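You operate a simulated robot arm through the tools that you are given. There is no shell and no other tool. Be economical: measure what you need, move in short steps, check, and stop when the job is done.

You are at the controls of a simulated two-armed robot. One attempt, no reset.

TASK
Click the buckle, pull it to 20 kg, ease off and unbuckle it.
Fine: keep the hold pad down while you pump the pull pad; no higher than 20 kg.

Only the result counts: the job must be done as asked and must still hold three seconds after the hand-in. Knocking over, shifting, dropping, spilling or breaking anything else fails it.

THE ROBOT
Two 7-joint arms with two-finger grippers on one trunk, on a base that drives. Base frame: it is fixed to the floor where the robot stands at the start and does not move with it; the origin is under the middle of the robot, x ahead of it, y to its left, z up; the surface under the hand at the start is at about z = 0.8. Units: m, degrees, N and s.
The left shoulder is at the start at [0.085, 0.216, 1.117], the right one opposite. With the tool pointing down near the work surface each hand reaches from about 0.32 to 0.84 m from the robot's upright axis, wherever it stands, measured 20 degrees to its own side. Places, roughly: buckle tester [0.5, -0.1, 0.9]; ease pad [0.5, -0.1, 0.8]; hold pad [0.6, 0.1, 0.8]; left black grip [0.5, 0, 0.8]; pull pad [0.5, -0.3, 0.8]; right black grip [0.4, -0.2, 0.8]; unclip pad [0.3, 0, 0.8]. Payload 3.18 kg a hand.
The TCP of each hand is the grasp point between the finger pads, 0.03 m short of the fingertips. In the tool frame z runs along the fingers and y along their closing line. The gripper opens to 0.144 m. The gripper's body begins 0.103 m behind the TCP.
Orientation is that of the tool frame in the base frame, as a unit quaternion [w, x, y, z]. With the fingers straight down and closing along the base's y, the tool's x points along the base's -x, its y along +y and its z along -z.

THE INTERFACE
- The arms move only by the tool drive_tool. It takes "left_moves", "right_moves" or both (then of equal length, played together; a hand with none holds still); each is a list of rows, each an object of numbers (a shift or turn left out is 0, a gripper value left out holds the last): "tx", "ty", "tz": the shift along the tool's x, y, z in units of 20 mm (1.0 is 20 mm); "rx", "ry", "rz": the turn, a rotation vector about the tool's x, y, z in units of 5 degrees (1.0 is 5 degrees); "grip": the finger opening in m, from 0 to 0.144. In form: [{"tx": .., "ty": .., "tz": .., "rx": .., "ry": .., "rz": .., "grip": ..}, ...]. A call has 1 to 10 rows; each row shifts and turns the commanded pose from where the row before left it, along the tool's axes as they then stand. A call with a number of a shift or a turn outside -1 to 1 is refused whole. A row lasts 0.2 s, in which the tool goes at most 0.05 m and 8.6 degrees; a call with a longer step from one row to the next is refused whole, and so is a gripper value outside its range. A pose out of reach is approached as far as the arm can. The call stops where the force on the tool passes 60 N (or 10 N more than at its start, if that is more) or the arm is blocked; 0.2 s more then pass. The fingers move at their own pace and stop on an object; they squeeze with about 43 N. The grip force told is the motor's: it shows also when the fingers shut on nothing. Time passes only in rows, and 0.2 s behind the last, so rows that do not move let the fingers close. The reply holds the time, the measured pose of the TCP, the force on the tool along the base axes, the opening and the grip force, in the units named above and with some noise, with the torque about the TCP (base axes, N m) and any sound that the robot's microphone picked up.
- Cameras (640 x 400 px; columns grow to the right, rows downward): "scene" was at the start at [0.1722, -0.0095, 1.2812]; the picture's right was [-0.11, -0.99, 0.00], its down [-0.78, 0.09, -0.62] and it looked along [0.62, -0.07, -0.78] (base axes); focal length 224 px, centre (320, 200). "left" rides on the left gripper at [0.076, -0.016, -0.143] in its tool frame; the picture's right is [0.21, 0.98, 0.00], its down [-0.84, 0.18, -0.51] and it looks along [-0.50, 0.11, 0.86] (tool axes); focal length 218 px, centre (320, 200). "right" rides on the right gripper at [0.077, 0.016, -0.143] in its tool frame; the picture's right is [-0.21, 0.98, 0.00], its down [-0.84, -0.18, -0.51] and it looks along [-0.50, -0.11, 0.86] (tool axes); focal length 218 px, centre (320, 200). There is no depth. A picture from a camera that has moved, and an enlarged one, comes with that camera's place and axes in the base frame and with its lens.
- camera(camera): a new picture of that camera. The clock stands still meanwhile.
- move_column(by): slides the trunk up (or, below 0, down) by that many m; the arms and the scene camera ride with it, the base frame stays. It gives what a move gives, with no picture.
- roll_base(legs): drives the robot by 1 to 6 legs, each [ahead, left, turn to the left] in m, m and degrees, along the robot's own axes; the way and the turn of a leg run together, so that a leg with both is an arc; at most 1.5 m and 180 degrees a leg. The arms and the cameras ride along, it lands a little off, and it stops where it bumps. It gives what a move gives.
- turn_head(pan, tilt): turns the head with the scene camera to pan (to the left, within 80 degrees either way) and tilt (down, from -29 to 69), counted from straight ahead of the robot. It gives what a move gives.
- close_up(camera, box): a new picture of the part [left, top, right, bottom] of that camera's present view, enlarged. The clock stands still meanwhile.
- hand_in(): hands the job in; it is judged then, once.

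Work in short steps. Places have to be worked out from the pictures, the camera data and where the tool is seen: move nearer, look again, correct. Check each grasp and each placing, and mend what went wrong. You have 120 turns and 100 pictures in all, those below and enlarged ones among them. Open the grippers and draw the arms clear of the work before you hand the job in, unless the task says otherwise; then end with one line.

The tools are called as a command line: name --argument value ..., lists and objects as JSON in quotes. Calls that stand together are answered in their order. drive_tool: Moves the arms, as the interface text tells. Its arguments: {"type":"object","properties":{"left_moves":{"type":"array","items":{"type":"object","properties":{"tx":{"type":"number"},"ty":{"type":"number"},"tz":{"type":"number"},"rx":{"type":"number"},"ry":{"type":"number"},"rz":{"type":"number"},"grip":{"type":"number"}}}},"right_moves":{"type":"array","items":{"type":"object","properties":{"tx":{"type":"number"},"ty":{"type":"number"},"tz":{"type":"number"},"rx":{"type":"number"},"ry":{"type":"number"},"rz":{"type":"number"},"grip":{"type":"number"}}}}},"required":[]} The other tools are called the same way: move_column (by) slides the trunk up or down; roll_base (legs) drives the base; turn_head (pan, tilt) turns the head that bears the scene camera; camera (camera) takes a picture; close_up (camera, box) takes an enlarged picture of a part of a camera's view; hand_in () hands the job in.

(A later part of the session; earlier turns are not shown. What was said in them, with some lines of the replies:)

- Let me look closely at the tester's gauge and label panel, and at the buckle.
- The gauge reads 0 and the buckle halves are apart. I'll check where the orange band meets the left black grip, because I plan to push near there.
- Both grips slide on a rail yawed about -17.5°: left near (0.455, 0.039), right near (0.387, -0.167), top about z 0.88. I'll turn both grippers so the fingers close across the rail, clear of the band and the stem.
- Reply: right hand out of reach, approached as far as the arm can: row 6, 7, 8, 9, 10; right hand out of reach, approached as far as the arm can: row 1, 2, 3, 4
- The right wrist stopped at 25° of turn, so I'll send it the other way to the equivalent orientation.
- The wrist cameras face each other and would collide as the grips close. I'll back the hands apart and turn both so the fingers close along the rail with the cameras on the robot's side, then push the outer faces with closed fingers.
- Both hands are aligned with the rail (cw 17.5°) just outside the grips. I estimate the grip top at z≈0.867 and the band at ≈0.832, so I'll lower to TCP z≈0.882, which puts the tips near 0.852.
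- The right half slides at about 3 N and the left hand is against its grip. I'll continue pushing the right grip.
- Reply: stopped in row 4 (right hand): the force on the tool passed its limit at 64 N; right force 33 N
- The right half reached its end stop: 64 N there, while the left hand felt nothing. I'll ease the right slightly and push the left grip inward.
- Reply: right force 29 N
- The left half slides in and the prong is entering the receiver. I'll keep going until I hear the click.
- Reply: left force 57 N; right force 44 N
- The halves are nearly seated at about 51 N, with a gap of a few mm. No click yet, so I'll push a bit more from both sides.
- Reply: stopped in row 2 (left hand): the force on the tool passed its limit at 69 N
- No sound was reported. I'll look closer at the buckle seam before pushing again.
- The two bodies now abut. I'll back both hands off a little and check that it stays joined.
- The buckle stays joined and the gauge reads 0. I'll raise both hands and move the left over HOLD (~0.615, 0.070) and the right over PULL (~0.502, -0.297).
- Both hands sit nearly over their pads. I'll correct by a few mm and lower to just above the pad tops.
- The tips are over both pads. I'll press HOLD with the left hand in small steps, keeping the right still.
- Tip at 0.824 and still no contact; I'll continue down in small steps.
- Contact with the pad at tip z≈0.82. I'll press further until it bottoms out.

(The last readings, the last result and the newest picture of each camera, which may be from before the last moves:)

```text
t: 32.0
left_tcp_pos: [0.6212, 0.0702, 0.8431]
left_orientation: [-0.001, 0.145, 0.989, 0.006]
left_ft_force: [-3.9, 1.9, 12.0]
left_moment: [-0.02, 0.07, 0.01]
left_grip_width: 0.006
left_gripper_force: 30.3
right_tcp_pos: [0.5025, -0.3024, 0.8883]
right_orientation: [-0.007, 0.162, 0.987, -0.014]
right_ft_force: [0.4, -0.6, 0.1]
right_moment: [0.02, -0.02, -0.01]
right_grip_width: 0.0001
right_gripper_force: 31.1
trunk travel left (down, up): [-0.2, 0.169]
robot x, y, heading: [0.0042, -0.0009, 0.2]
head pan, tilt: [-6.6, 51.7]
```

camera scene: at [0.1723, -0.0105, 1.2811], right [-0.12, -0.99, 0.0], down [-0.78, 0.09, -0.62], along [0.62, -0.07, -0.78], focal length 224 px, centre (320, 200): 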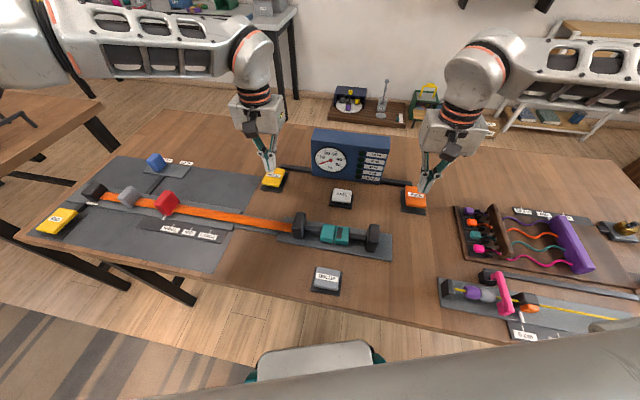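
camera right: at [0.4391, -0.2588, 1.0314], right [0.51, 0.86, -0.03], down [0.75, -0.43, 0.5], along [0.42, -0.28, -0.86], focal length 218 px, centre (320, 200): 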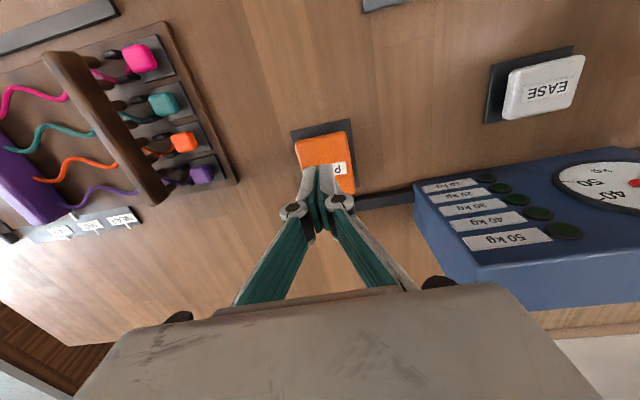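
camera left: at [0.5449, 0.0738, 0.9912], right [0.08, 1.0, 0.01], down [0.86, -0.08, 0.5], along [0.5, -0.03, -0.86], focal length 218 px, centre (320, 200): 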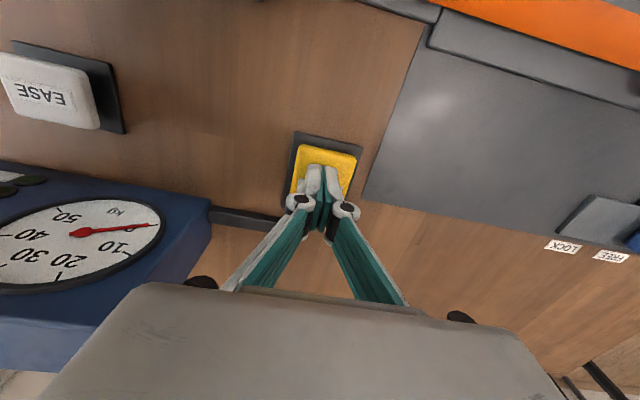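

drive_tool --left_moves '[{"tz": 0.1}, {"tz": 0.1}, {}]' --right_moves '[{"tz": 1}, {"tz": 0.5}, {"tz": 0.3}]'

close_up --camera "scene" --box '[250, 120, 440, 220]'

```text
t: 32.8
left_tcp_pos: [0.6223, 0.0702, 0.8436]
left_orientation: [0.002, 0.145, 0.989, 0.006]
left_ft_force: [0.4, 1.1, 32.2]
left_moment: [0.02, 0.05, 0.11]
left_grip_width: 0.0059
left_gripper_force: 30.6
right_tcp_pos: [0.5021, -0.3036, 0.8541]
right_orientation: [-0.005, 0.162, 0.987, -0.015]
right_ft_force: [-1.3, -1.1, 3.2]
right_moment: [-0.03, -0.01, 0.0]
right_grip_width: 0.0
right_gripper_force: 31.0
trunk travel left (down, up): [-0.2, 0.169]
robot x, y, heading: [0.0002, 0.0011, -0.2]
head pan, tilt: [-6.6, 51.7]
```

```text
3.37 times, centred on (345, 170) of scene
camera zoom: at [0.1691, -0.0107, 1.2821], right [-0.12, -0.99, 0.0], down [-0.78, 0.09, -0.62], along [0.62, -0.07, -0.78], focal length 754 px, centre (236, 301)
```

zoom: 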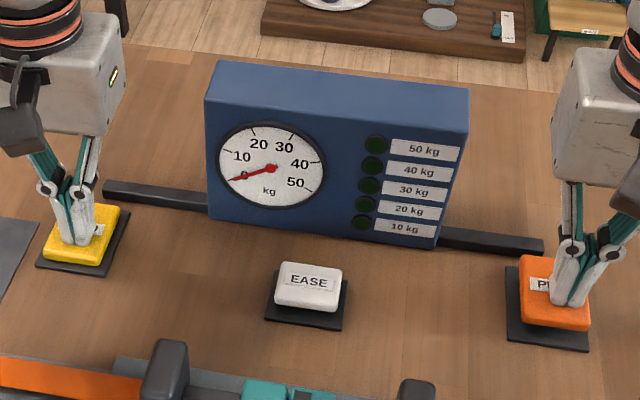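

HOLD is bottomed with 32 N and PULL is just touched, gauge at 0. I'll press PULL a little and read the gauge.

drive_tool --right_moves '[{"tz": 0.15}, {"tz": 0.15}, {}]'

close_up --camera "scene" --box '[250, 120, 440, 220]'

```text
t: 33.6
left_tcp_pos: [0.6218, 0.0704, 0.8418]
left_orientation: [0.002, 0.146, 0.989, 0.006]
left_ft_force: [3.5, 0.8, 37.3]
left_moment: [0.01, -0.05, 0.05]
left_grip_width: 0.0061
left_gripper_force: 30.8
right_tcp_pos: [0.5022, -0.3047, 0.8478]
right_orientation: [-0.006, 0.162, 0.987, -0.014]
right_ft_force: [2.7, -1.3, 6.9]
right_moment: [-0.03, -0.08, -0.08]
right_grip_width: 0.0002
right_gripper_force: 31.1
trunk travel left (down, up): [-0.2, 0.169]
robot x, y, heading: [0.0, -0.0006, 0.0]
head pan, tilt: [-6.6, 51.7]
```

```text
3.37 times, centred on (345, 170) of scene
camera zoom: at [0.1693, -0.0107, 1.2818], right [-0.12, -0.99, 0.0], down [-0.78, 0.09, -0.62], along [0.62, -0.07, -0.78], focal length 754 px, centre (236, 301)
```

zoom: 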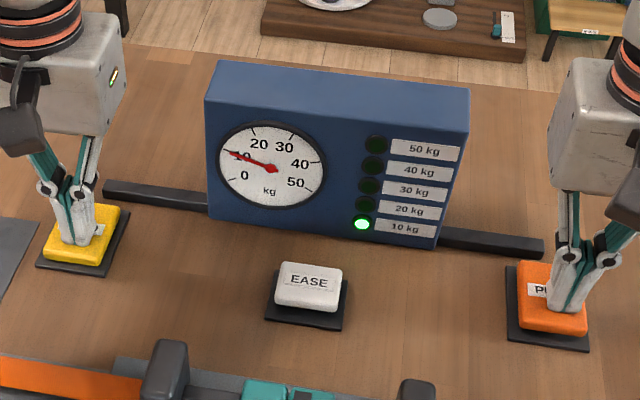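

One pump gives 10 kg and the 10 kg lamp is lit. I'll release PULL fully while keeping HOLD down, and check the gauge.

drive_tool --right_moves '[{"tz": -0.4}, {"tz": -0.4}, {}]'

close_up --camera "scene" --box '[250, 120, 440, 220]'

```text
t: 34.4
left_tcp_pos: [0.6212, 0.0702, 0.842]
left_orientation: [0.002, 0.146, 0.989, 0.007]
left_ft_force: [4.0, 3.1, 38.5]
left_moment: [0.05, -0.07, 0.01]
left_grip_width: 0.006
left_gripper_force: 31.0
right_tcp_pos: [0.5016, -0.3021, 0.8635]
right_orientation: [-0.007, 0.163, 0.987, -0.015]
right_ft_force: [-0.9, -0.6, -0.3]
right_moment: [-0.04, -0.02, 0.01]
right_grip_width: 0.0
right_gripper_force: 30.8
trunk travel left (down, up): [-0.2, 0.169]
robot x, y, heading: [0.0016, -0.005, -0.0]
head pan, tilt: [-6.6, 51.7]
```

```text
3.37 times, centred on (345, 170) of scene
camera zoom: at [0.1695, -0.0106, 1.2816], right [-0.12, -0.99, 0.0], down [-0.78, 0.09, -0.62], along [0.62, -0.07, -0.78], focal length 754 px, centre (236, 301)
```

zoom: 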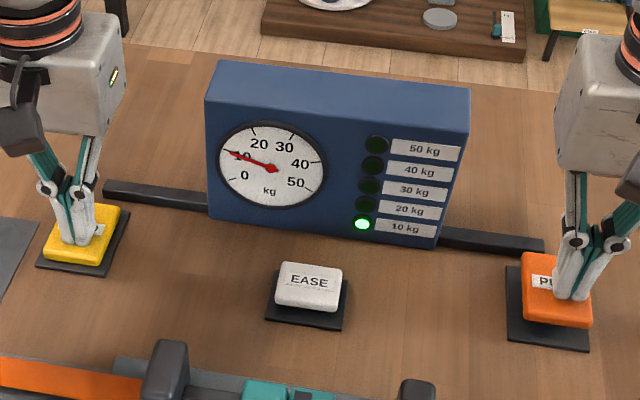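

It holds at 10 kg. I'll do the second pump: a single monotone press to the same depth.

drive_tool --right_moves '[{"tz": 0.4}, {"tz": 0.4}, {}]'

close_up --camera "scene" --box '[250, 120, 440, 220]'

```text
t: 35.2
left_tcp_pos: [0.6215, 0.0716, 0.8432]
left_orientation: [0.002, 0.146, 0.989, 0.006]
left_ft_force: [6.0, 0.5, 36.5]
left_moment: [0.02, -0.12, 0.06]
left_grip_width: 0.0062
left_gripper_force: 30.3
right_tcp_pos: [0.5024, -0.3022, 0.8486]
right_orientation: [-0.006, 0.162, 0.987, -0.015]
right_ft_force: [0.6, 0.7, 5.6]
right_moment: [0.02, -0.01, 0.02]
right_grip_width: 0.0001
right_gripper_force: 31.0
trunk travel left (down, up): [-0.2, 0.169]
robot x, y, heading: [0.001, 0.0033, -0.2]
head pan, tilt: [-6.6, 51.7]
```

```text
3.37 times, centred on (345, 170) of scene
camera zoom: at [0.1694, -0.0105, 1.2818], right [-0.12, -0.99, 0.0], down [-0.78, 0.09, -0.62], along [0.62, -0.07, -0.78], focal length 754 px, centre (236, 301)
```

zoom: 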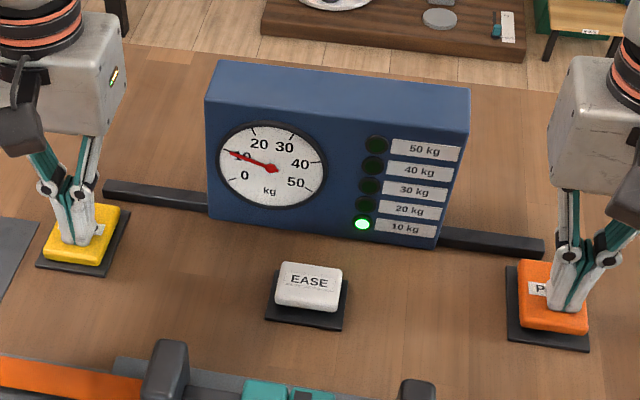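

Still 10: this press was slightly shallower (5.6 N against 6.9 N). I'll go about 2 mm deeper in one move.

drive_tool --right_moves '[{"tz": 0.12}]'

close_up --camera "scene" --box '[250, 120, 440, 220]'

```text
t: 35.6
left_tcp_pos: [0.6214, 0.07, 0.8418]
left_orientation: [0.001, 0.146, 0.989, 0.005]
left_ft_force: [7.1, 0.1, 35.0]
left_moment: [0.01, -0.16, 0.08]
left_grip_width: 0.0058
left_gripper_force: 31.2
right_tcp_pos: [0.5022, -0.3043, 0.8463]
right_orientation: [-0.006, 0.162, 0.987, -0.014]
right_ft_force: [-1.8, 1.7, 6.5]
right_moment: [0.07, 0.03, 0.03]
right_grip_width: 0.0
right_gripper_force: 30.9
trunk travel left (down, up): [-0.2, 0.169]
robot x, y, heading: [0.0005, 0.0011, 0.1]
head pan, tilt: [-6.6, 51.7]
```

```text
3.37 times, centred on (345, 170) of scene
camera zoom: at [0.1693, -0.0104, 1.2817], right [-0.12, -0.99, 0.0], down [-0.78, 0.09, -0.62], along [0.62, -0.07, -0.78], focal length 754 px, centre (236, 301)
```

zoom: 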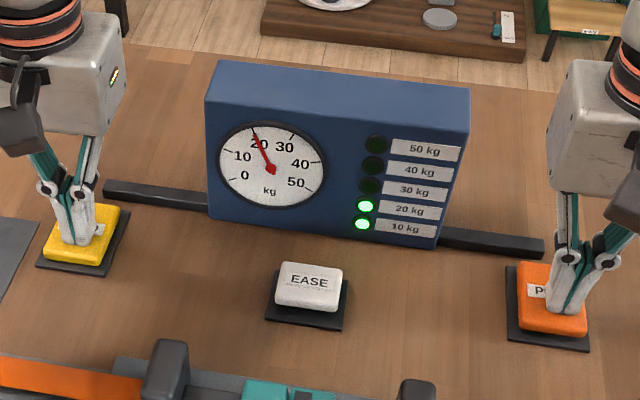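

20 kg exactly, with the 10 and 20 lamps lit. I'll lift the right hand off PULL straight away, with HOLD still down, and bring it over EASE.

drive_tool --right_moves '[{"tz": -1}, {"tz": -1}, {"tz": -1}, {"tz": -1}, {"tz": -1}]'

drive_tool --right_moves '[{"tx": 0.142, "ty": 0.967}, {"tx": 0.142, "ty": 0.967}, {"tx": 0.142, "ty": 0.967}, {"tx": 0.142, "ty": 0.967}, {"tx": 0.142, "ty": 0.967}, {"tx": 0.142, "ty": 0.967}, {"tx": 0.142, "ty": 0.967}, {"tx": 0.142, "ty": 0.967}, {"tx": 0.142, "ty": 0.967}]'

camera --camera "scene"

camera --camera "right"

```text
t: 36.8
left_tcp_pos: [0.6216, 0.0693, 0.8415]
left_orientation: [0.001, 0.147, 0.989, 0.006]
left_ft_force: [5.7, 3.7, 39.1]
left_moment: [0.07, -0.08, 0.0]
left_grip_width: 0.0062
left_gripper_force: 30.9
right_tcp_pos: [0.5045, -0.3043, 0.9454]
right_orientation: [-0.007, 0.162, 0.987, -0.014]
right_ft_force: [0.0, -0.2, 0.1]
right_moment: [0.01, 0.02, 0.02]
right_grip_width: 0.0
right_gripper_force: 31.5
trunk travel left (down, up): [-0.2, 0.169]
robot x, y, heading: [-0.0029, -0.0004, 0.1]
head pan, tilt: [-6.6, 51.7]
```

```text
t: 38.8
left_tcp_pos: [0.6215, 0.0703, 0.8412]
left_orientation: [0.001, 0.146, 0.989, 0.005]
left_ft_force: [4.0, 4.4, 37.8]
left_moment: [0.07, -0.09, -0.02]
left_grip_width: 0.0061
left_gripper_force: 30.7
right_tcp_pos: [0.5354, -0.1298, 0.9388]
right_orientation: [-0.006, 0.163, 0.987, -0.014]
right_ft_force: [0.4, -0.6, -0.3]
right_moment: [0.01, -0.02, -0.02]
right_grip_width: 0.0001
right_gripper_force: 30.7
trunk travel left (down, up): [-0.2, 0.169]
robot x, y, heading: [-0.0026, -0.0018, -0.2]
head pan, tilt: [-6.6, 51.7]
```

```text
61 pictures are left
camera scene: at [0.1695, -0.0104, 1.2817], right [-0.12, -0.99, 0.0], down [-0.78, 0.09, -0.62], along [0.62, -0.07, -0.78], focal length 224 px, centre (320, 200)
```

scene: 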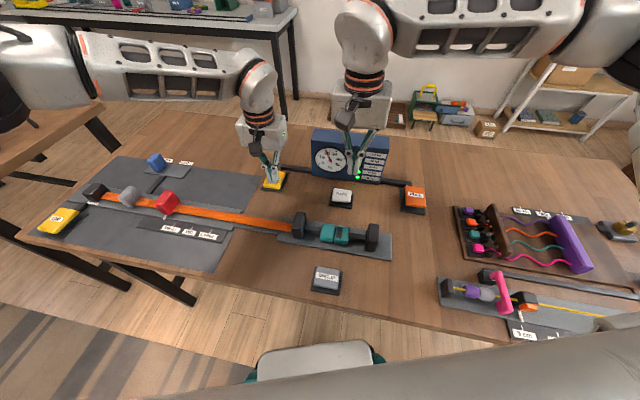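

```text
60 pictures are left
camera right: at [0.4705, -0.0857, 1.0819], right [0.51, 0.86, -0.03], down [0.75, -0.43, 0.51], along [0.42, -0.28, -0.86], focal length 218 px, centre (320, 200)
```

right: 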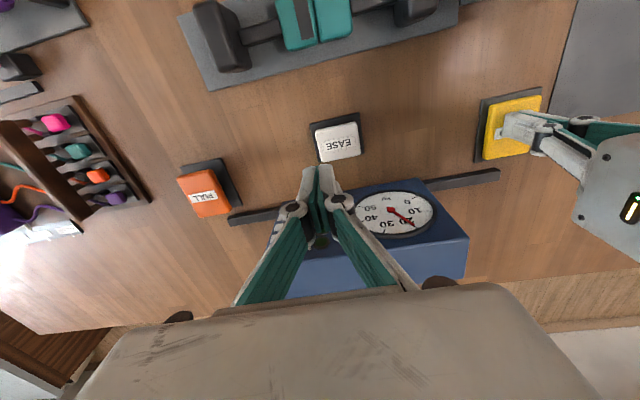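

EASE works out at about (0.538, -0.111). I'll shift 19 mm along the rail direction and lower to just above it.

drive_tool --right_moves '[{"ty": 0.93}, {"tz": 1}, {"tz": 1}, {"tz": 1}]'

camera --camera "right"

close_up --camera "scene" --box '[250, 120, 440, 220]'

```text
t: 39.8
left_tcp_pos: [0.6223, 0.0709, 0.842]
left_orientation: [0.001, 0.145, 0.989, 0.005]
left_ft_force: [3.7, 2.7, 37.4]
left_moment: [0.04, -0.13, 0.02]
left_grip_width: 0.0058
left_gripper_force: 30.8
right_tcp_pos: [0.5377, -0.1137, 0.8778]
right_orientation: [-0.006, 0.163, 0.987, -0.014]
right_ft_force: [-0.7, 0.3, 0.3]
right_moment: [0.01, -0.01, -0.02]
right_grip_width: 0.0001
right_gripper_force: 31.1
trunk travel left (down, up): [-0.2, 0.169]
robot x, y, heading: [-0.0019, -0.0018, -0.1]
head pan, tilt: [-6.6, 51.7]
```

```text
59 pictures are left
camera right: at [0.4732, -0.0697, 1.0211], right [0.51, 0.86, -0.03], down [0.75, -0.43, 0.51], along [0.42, -0.28, -0.86], focal length 218 px, centre (320, 200)
```

right: 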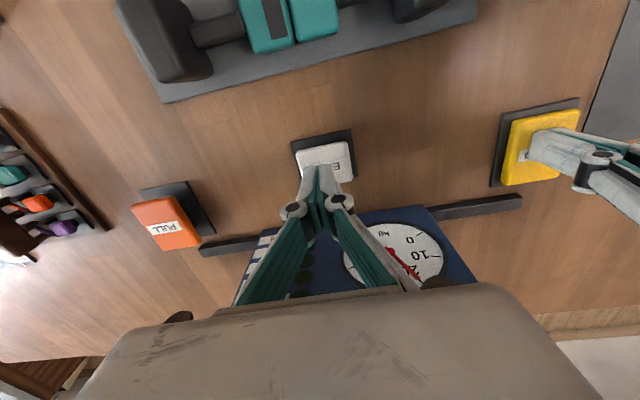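

```text
3.37 times, centred on (345, 170) of scene
camera zoom: at [0.1695, -0.0106, 1.2817], right [-0.12, -0.99, 0.0], down [-0.78, 0.09, -0.62], along [0.62, -0.07, -0.78], focal length 754 px, centre (236, 301)
```

zoom: 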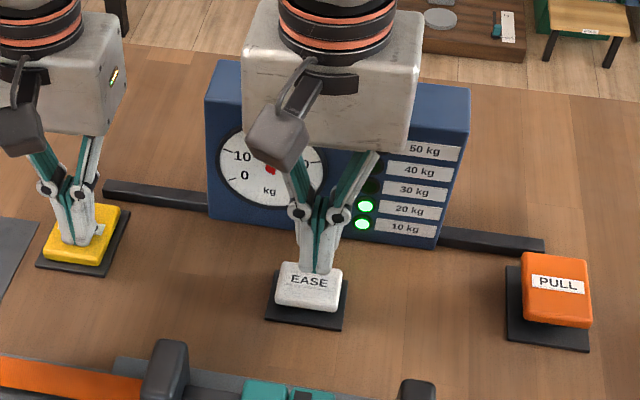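

Still 20 kg and well placed. I'll press EASE down.

drive_tool --right_moves '[{"tz": 0.6}, {"tz": 0.4}, {"tz": 0.3}, {"tz": 0.2}, {"tz": 0.15}, {}]'

close_up --camera "scene" --box '[250, 120, 440, 220]'

```text
t: 41.2
left_tcp_pos: [0.6213, 0.0692, 0.8413]
left_orientation: [0.001, 0.146, 0.989, 0.005]
left_ft_force: [3.5, 1.3, 36.8]
left_moment: [0.0, -0.11, 0.04]
left_grip_width: 0.0062
left_gripper_force: 31.0
right_tcp_pos: [0.5391, -0.1154, 0.8451]
right_orientation: [-0.006, 0.162, 0.987, -0.013]
right_ft_force: [0.2, 1.1, 3.7]
right_moment: [0.07, -0.05, 0.01]
right_grip_width: 0.0001
right_gripper_force: 30.4
trunk travel left (down, up): [-0.2, 0.169]
robot x, y, heading: [0.0035, 0.0013, 0.1]
head pan, tilt: [-6.6, 51.7]
```

```text
3.37 times, centred on (345, 170) of scene
camera zoom: at [0.1694, -0.0106, 1.2817], right [-0.12, -0.99, 0.0], down [-0.78, 0.09, -0.62], along [0.62, -0.07, -0.78], focal length 754 px, centre (236, 301)
```

zoom: 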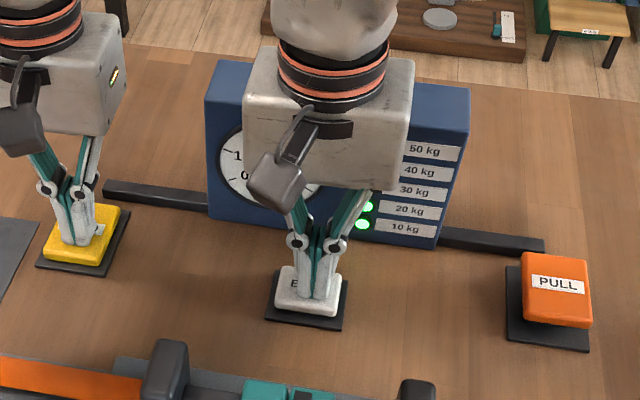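

Contact at 3.7 N with the lamps still lit. I'll press deeper.

drive_tool --right_moves '[{"tz": 0.15}, {"tz": 0.1}, {}, {}]'

close_up --camera "scene" --box '[250, 120, 440, 220]'

```text
t: 42.2
left_tcp_pos: [0.6211, 0.0701, 0.8419]
left_orientation: [0.002, 0.146, 0.989, 0.007]
left_ft_force: [8.5, 0.0, 32.2]
left_moment: [-0.01, -0.18, -0.01]
left_grip_width: 0.006
left_gripper_force: 30.7
right_tcp_pos: [0.5389, -0.1141, 0.8427]
right_orientation: [-0.006, 0.164, 0.986, -0.014]
right_ft_force: [-1.5, -3.6, 19.9]
right_moment: [-0.04, -0.12, -0.13]
right_grip_width: 0.0056
right_gripper_force: 30.3
trunk travel left (down, up): [-0.2, 0.169]
robot x, y, heading: [-0.0015, 0.001, -0.2]
head pan, tilt: [-6.6, 51.7]
```

```text
3.37 times, centred on (345, 170) of scene
camera zoom: at [0.1688, -0.0109, 1.282], right [-0.12, -0.99, 0.0], down [-0.78, 0.09, -0.62], along [0.62, -0.07, -0.78], focal length 754 px, centre (236, 301)
```

zoom: 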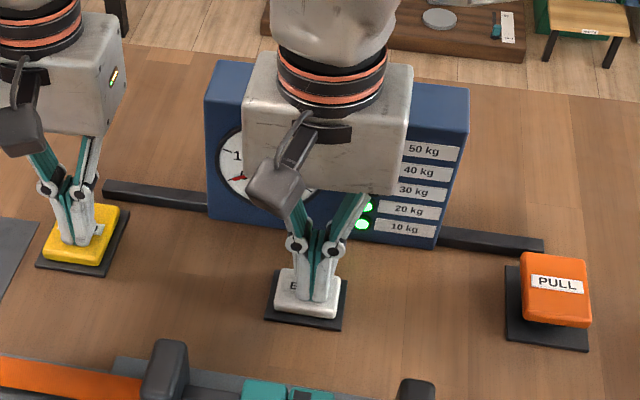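

EASE is bottomed and the needle tip appears near 0. I'll lift the right hand clear of the gauge to check.

drive_tool --right_moves '[{"tz": -1}, {"tz": -1}, {"tz": -1}, {"tz": -1}, {"tz": -0.5}]'

close_up --camera "scene" --box '[250, 120, 440, 220]'

close_up --camera "right" --box '[340, 180, 460, 255]'

```text
t: 43.4
left_tcp_pos: [0.622, 0.0705, 0.8428]
left_orientation: [0.001, 0.147, 0.989, 0.006]
left_ft_force: [4.2, 2.8, 38.1]
left_moment: [0.06, -0.09, 0.1]
left_grip_width: 0.0057
left_gripper_force: 31.1
right_tcp_pos: [0.5422, -0.1124, 0.9311]
right_orientation: [-0.006, 0.163, 0.987, -0.013]
right_ft_force: [-0.1, -0.6, -0.7]
right_moment: [0.04, -0.02, 0.01]
right_grip_width: 0.0002
right_gripper_force: 31.2
trunk travel left (down, up): [-0.2, 0.169]
robot x, y, heading: [-0.0025, 0.0004, -0.3]
head pan, tilt: [-6.6, 51.7]
```

```text
3.37 times, centred on (345, 170) of scene
camera zoom: at [0.1694, -0.0107, 1.2817], right [-0.12, -0.99, 0.0], down [-0.78, 0.09, -0.62], along [0.62, -0.07, -0.78], focal length 754 px, centre (236, 301)
```

zoom: 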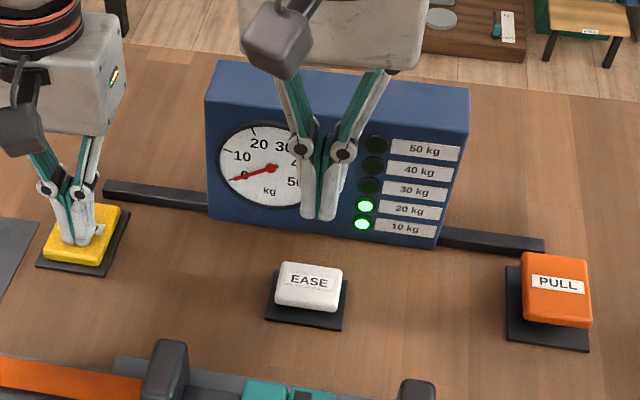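

```text
5.33 times, centred on (400, 218) of right
camera zoom: at [0.4771, -0.068, 1.0746], right [0.51, 0.86, -0.03], down [0.75, -0.43, 0.51], along [0.42, -0.28, -0.86], focal length 1164 px, centre (-107, 107)
```

zoom: 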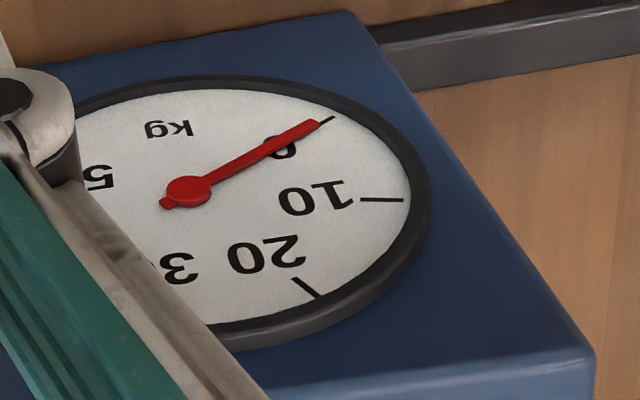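

The load is back to 0; the lamps just show the peak of 20. I'll release HOLD, lift the left hand, and raise the right a bit.

drive_tool --left_moves '[{"tz": -0.5}, {"tz": -1}, {"tz": -1}, {"tz": -1}, {"tz": -1}, {"tz": -1}, {"tz": -1}]' --right_moves '[{"tz": -0.5}, {"tz": -0.5}, {}, {}, {}, {}, {}]'

drive_tool --right_moves '[{"tx": 1}, {"tx": 1}, {"tx": 1}, {"tx": 1}, {"tx": 1}, {"tx": 1}, {"tx": 1}, {"tx": 1}, {"tx": 0.7}]'

camera --camera "scene"

camera --camera "right"

```text
t: 45.0
left_tcp_pos: [0.623, 0.07, 0.9709]
left_orientation: [-0.002, 0.146, 0.989, 0.005]
left_ft_force: [-0.4, 0.5, -0.3]
left_moment: [0.01, -0.03, 0.03]
left_grip_width: 0.0
left_gripper_force: 30.7
right_tcp_pos: [0.5445, -0.1116, 0.9515]
right_orientation: [-0.007, 0.163, 0.987, -0.015]
right_ft_force: [-0.5, -0.4, -0.2]
right_moment: [-0.01, 0.0, -0.01]
right_grip_width: 0.0
right_gripper_force: 31.1
trunk travel left (down, up): [-0.2, 0.169]
robot x, y, heading: [0.0004, -0.0011, -0.0]
head pan, tilt: [-6.6, 51.7]
```

```text
t: 47.0
left_tcp_pos: [0.6204, 0.0705, 0.971]
left_orientation: [-0.002, 0.147, 0.989, 0.006]
left_ft_force: [-0.6, 0.3, 0.9]
left_moment: [0.0, 0.02, 0.03]
left_grip_width: 0.0
left_gripper_force: 31.4
right_tcp_pos: [0.3793, -0.0547, 0.9504]
right_orientation: [-0.007, 0.163, 0.987, -0.015]
right_ft_force: [1.1, 0.7, 1.0]
right_moment: [-0.06, 0.0, 0.0]
right_grip_width: 0.0
right_gripper_force: 30.8
trunk travel left (down, up): [-0.2, 0.169]
robot x, y, heading: [0.001, 0.002, -0.1]
head pan, tilt: [-6.6, 51.7]
```

```text
53 pictures are left
camera scene: at [0.172, -0.0104, 1.2812], right [-0.12, -0.99, 0.0], down [-0.78, 0.09, -0.62], along [0.62, -0.07, -0.78], focal length 224 px, centre (320, 200)
```

scene: 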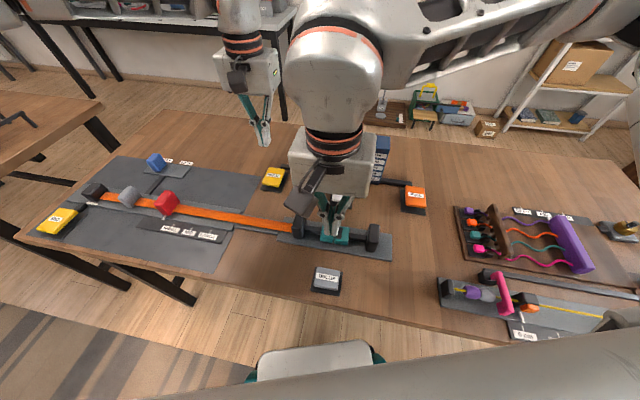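

```text
52 pictures are left
camera right: at [0.3138, -0.0106, 1.0945], right [0.51, 0.86, -0.03], down [0.75, -0.43, 0.5], along [0.42, -0.28, -0.86], focal length 218 px, centre (320, 200)
```

right: 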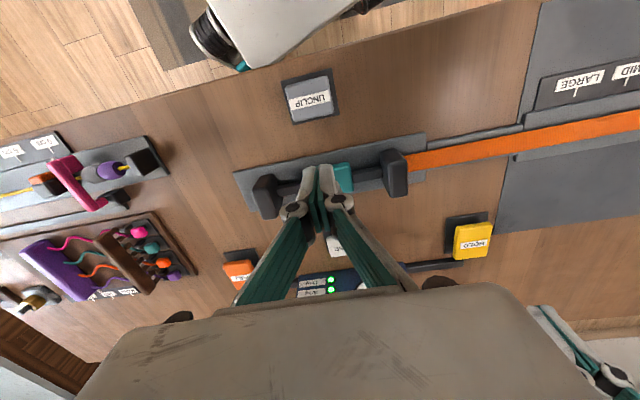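

UNCLIP is at about (0.320, -0.039). I'll move the remaining 60 mm toward it, watching for the reach limit.

drive_tool --right_moves '[{"tx": 1}, {"tx": 1}, {"tx": 1, "ty": -0.1}]'

camera --camera "right"

```text
t: 47.8
left_tcp_pos: [0.6212, 0.0703, 0.971]
left_orientation: [0.0, 0.146, 0.989, 0.005]
left_ft_force: [-0.7, 0.0, -0.4]
left_moment: [-0.04, 0.02, -0.01]
left_grip_width: 0.0
left_gripper_force: 30.8
right_tcp_pos: [0.3219, -0.0363, 0.9532]
right_orientation: [-0.007, 0.162, 0.987, -0.015]
right_ft_force: [-0.6, -0.6, -0.5]
right_moment: [0.0, -0.03, 0.01]
right_grip_width: 0.0
right_gripper_force: 31.1
trunk travel left (down, up): [-0.2, 0.169]
robot x, y, heading: [-0.0012, 0.004, 0.1]
head pan, tilt: [-6.6, 51.7]
```

```text
51 pictures are left
camera right: at [0.257, 0.0076, 1.0968], right [0.51, 0.86, -0.03], down [0.75, -0.43, 0.5], along [0.42, -0.28, -0.86], focal length 218 px, centre (320, 200)
```

right: 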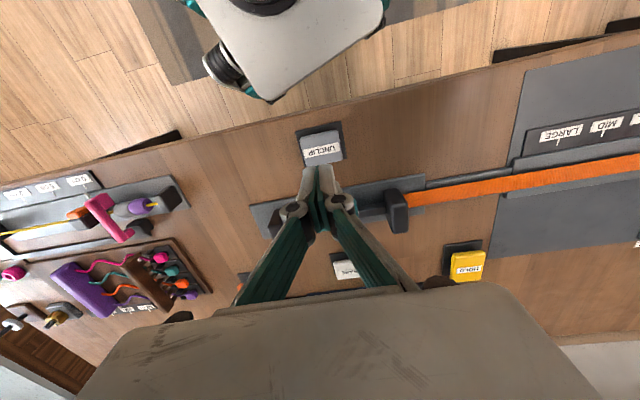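

It's right over UNCLIP, so I'll lower toward the pad.

drive_tool --right_moves '[{"tz": 1}, {"tz": 1}, {"tz": 1}, {"tz": 0.8}, {"tz": 0.5}, {"tz": 0.3}]'

camera --camera "right"

```text
t: 49.2
left_tcp_pos: [0.6232, 0.0691, 0.9701]
left_orientation: [-0.003, 0.146, 0.989, 0.006]
left_ft_force: [0.0, 0.4, -0.1]
left_moment: [0.01, -0.02, 0.03]
left_grip_width: 0.0
left_gripper_force: 31.1
right_tcp_pos: [0.3188, -0.0389, 0.8603]
right_orientation: [-0.008, 0.163, 0.987, -0.015]
right_ft_force: [0.2, 0.3, -0.3]
right_moment: [-0.01, -0.01, -0.01]
right_grip_width: 0.0
right_gripper_force: 30.8
trunk travel left (down, up): [-0.2, 0.169]
robot x, y, heading: [0.003, -0.0005, -0.2]
head pan, tilt: [-6.6, 51.7]
```

```text
50 pictures are left
camera right: at [0.2547, 0.0044, 1.0039], right [0.51, 0.86, -0.03], down [0.75, -0.43, 0.5], along [0.42, -0.28, -0.86], focal length 218 px, centre (320, 200)
```

right: 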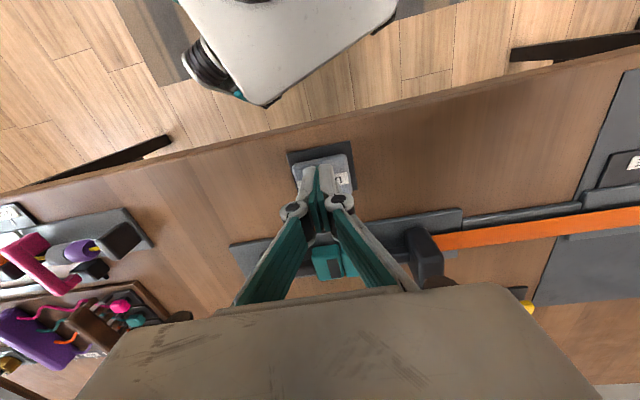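

Hovering just over UNCLIP; I'll press it in small steps.

drive_tool --right_moves '[{"tz": 0.25}, {"tz": 0.2}, {"tz": 0.15}, {"tz": 0.15}, {}]'

close_up --camera "scene" --box '[240, 170, 440, 295]'

```text
t: 50.4
left_tcp_pos: [0.6213, 0.0691, 0.97]
left_orientation: [-0.002, 0.146, 0.989, 0.005]
left_ft_force: [0.1, 1.1, 0.9]
left_moment: [0.0, 0.01, -0.01]
left_grip_width: 0.0
left_gripper_force: 31.2
right_tcp_pos: [0.3186, -0.0395, 0.8459]
right_orientation: [-0.008, 0.163, 0.987, -0.015]
right_ft_force: [-0.1, 1.3, 2.6]
right_moment: [0.04, -0.04, 0.03]
right_grip_width: 0.0001
right_gripper_force: 30.7
trunk travel left (down, up): [-0.2, 0.169]
robot x, y, heading: [0.001, -0.0043, -0.0]
head pan, tilt: [-6.6, 51.7]
```

```text
3.20 times, centred on (340, 232) of scene
camera zoom: at [0.172, -0.0104, 1.2812], right [-0.12, -0.99, 0.0], down [-0.78, 0.09, -0.62], along [0.62, -0.07, -0.78], focal length 716 px, centre (256, 96)
```

zoom: 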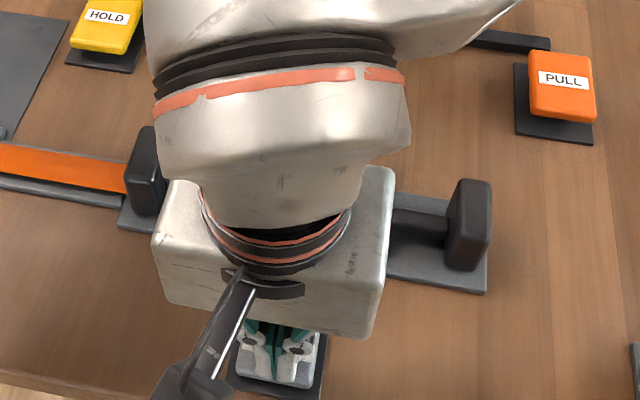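

Both grips look sprung back to their outer positions. I'll lift off and move the hand clear to verify.

drive_tool --right_moves '[{"tz": -1}, {"tz": -1}, {"tz": -1}, {"tz": -1}, {"tz": -1}, {"tz": -1}, {"tz": -1}, {"ty": -1}, {"ty": -1}, {"ty": -1}]' --left_moves '[{"tz": -1}, {"tz": -1}, {"tz": -1}, {"tz": -1}, {}, {}, {}, {}, {}, {}]'

drive_tool --right_moves '[{"ty": -1}, {"ty": -1}, {"ty": -1}, {"ty": -1}, {"ty": -1, "grip": 0.08}, {}, {}]' --left_moves '[{}, {}, {}, {}, {"grip": 0.08}, {}, {}]'

camera --camera "scene"

close_up --camera "scene" --box '[240, 120, 440, 295]'

```text
t: 52.6
left_tcp_pos: [0.6202, 0.0687, 1.0174]
left_orientation: [0.001, 0.143, 0.99, 0.006]
left_ft_force: [-0.3, -0.1, 0.9]
left_moment: [0.03, -0.01, 0.02]
left_grip_width: 0.0
left_gripper_force: 30.7
left hand out of reach, approached as far as the arm can: row 3, 4
right_tcp_pos: [0.3019, -0.0933, 0.9886]
right_orientation: [-0.008, 0.162, 0.987, -0.015]
right_ft_force: [0.0, 0.5, 0.0]
right_moment: [0.01, -0.01, -0.02]
right_grip_width: 0.0002
right_gripper_force: 30.2
trunk travel left (down, up): [-0.2, 0.169]
robot x, y, heading: [-0.0056, 0.0004, 0.2]
head pan, tilt: [-6.6, 51.7]
```

```text
t: 54.2
left_tcp_pos: [0.6203, 0.0679, 1.0167]
left_orientation: [0.002, 0.142, 0.99, 0.005]
left_ft_force: [-0.5, -0.9, -0.8]
left_moment: [0.0, -0.03, 0.01]
left_grip_width: 0.0802
left_gripper_force: 0.0
right_tcp_pos: [0.2898, -0.1779, 1.003]
right_orientation: [-0.009, 0.163, 0.987, -0.015]
right_ft_force: [-1.2, 0.2, -0.2]
right_moment: [0.02, 0.04, -0.01]
right_grip_width: 0.0804
right_gripper_force: 0.0
right hand out of reach, approached as far as the arm can: row 4, 5
trunk travel left (down, up): [-0.2, 0.169]
robot x, y, heading: [-0.0009, -0.0017, -0.2]
head pan, tilt: [-6.6, 51.7]
```

```text
48 pictures are left
camera scene: at [0.172, -0.0108, 1.2812], right [-0.12, -0.99, 0.0], down [-0.78, 0.09, -0.62], along [0.62, -0.07, -0.78], focal length 224 px, centre (320, 200)
```

scene: 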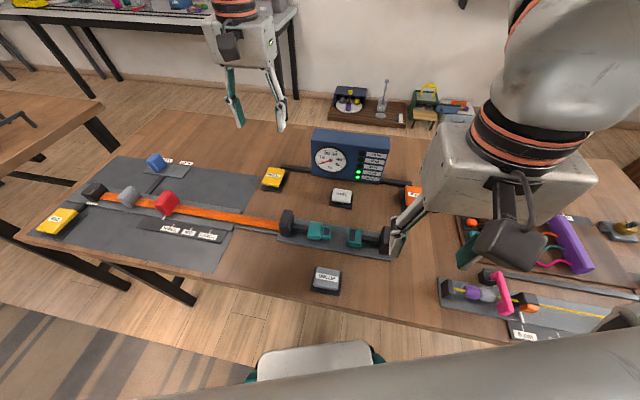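

```text
2.29 times, centred on (340, 208) of scene
camera zoom: at [0.172, -0.0108, 1.2812], right [-0.12, -0.99, 0.0], down [-0.78, 0.09, -0.62], along [0.62, -0.07, -0.78], focal length 512 px, centre (274, 183)
```

zoom: 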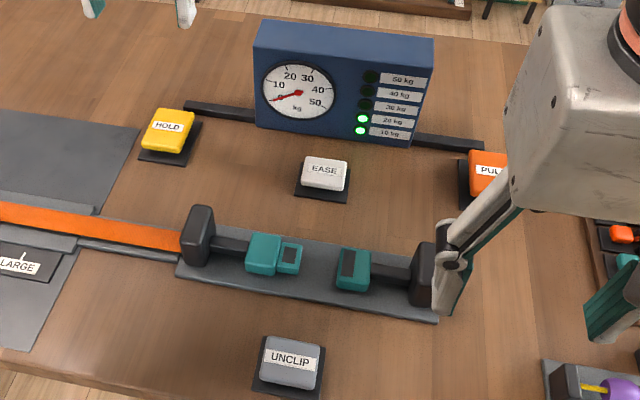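

The buckle is apart, the gauge is at 0, the peak lamps show 20 kg, and both hands are open and clear of the work. I'll hand it in.

hand_in

```text
The job is handed in.
```

I clicked the buckle shut, pulled it to exactly 20 kg with HOLD kept down, eased it back to 0 and unclipped it. The halves are apart, both grippers are open and clear, and the job is handed in.
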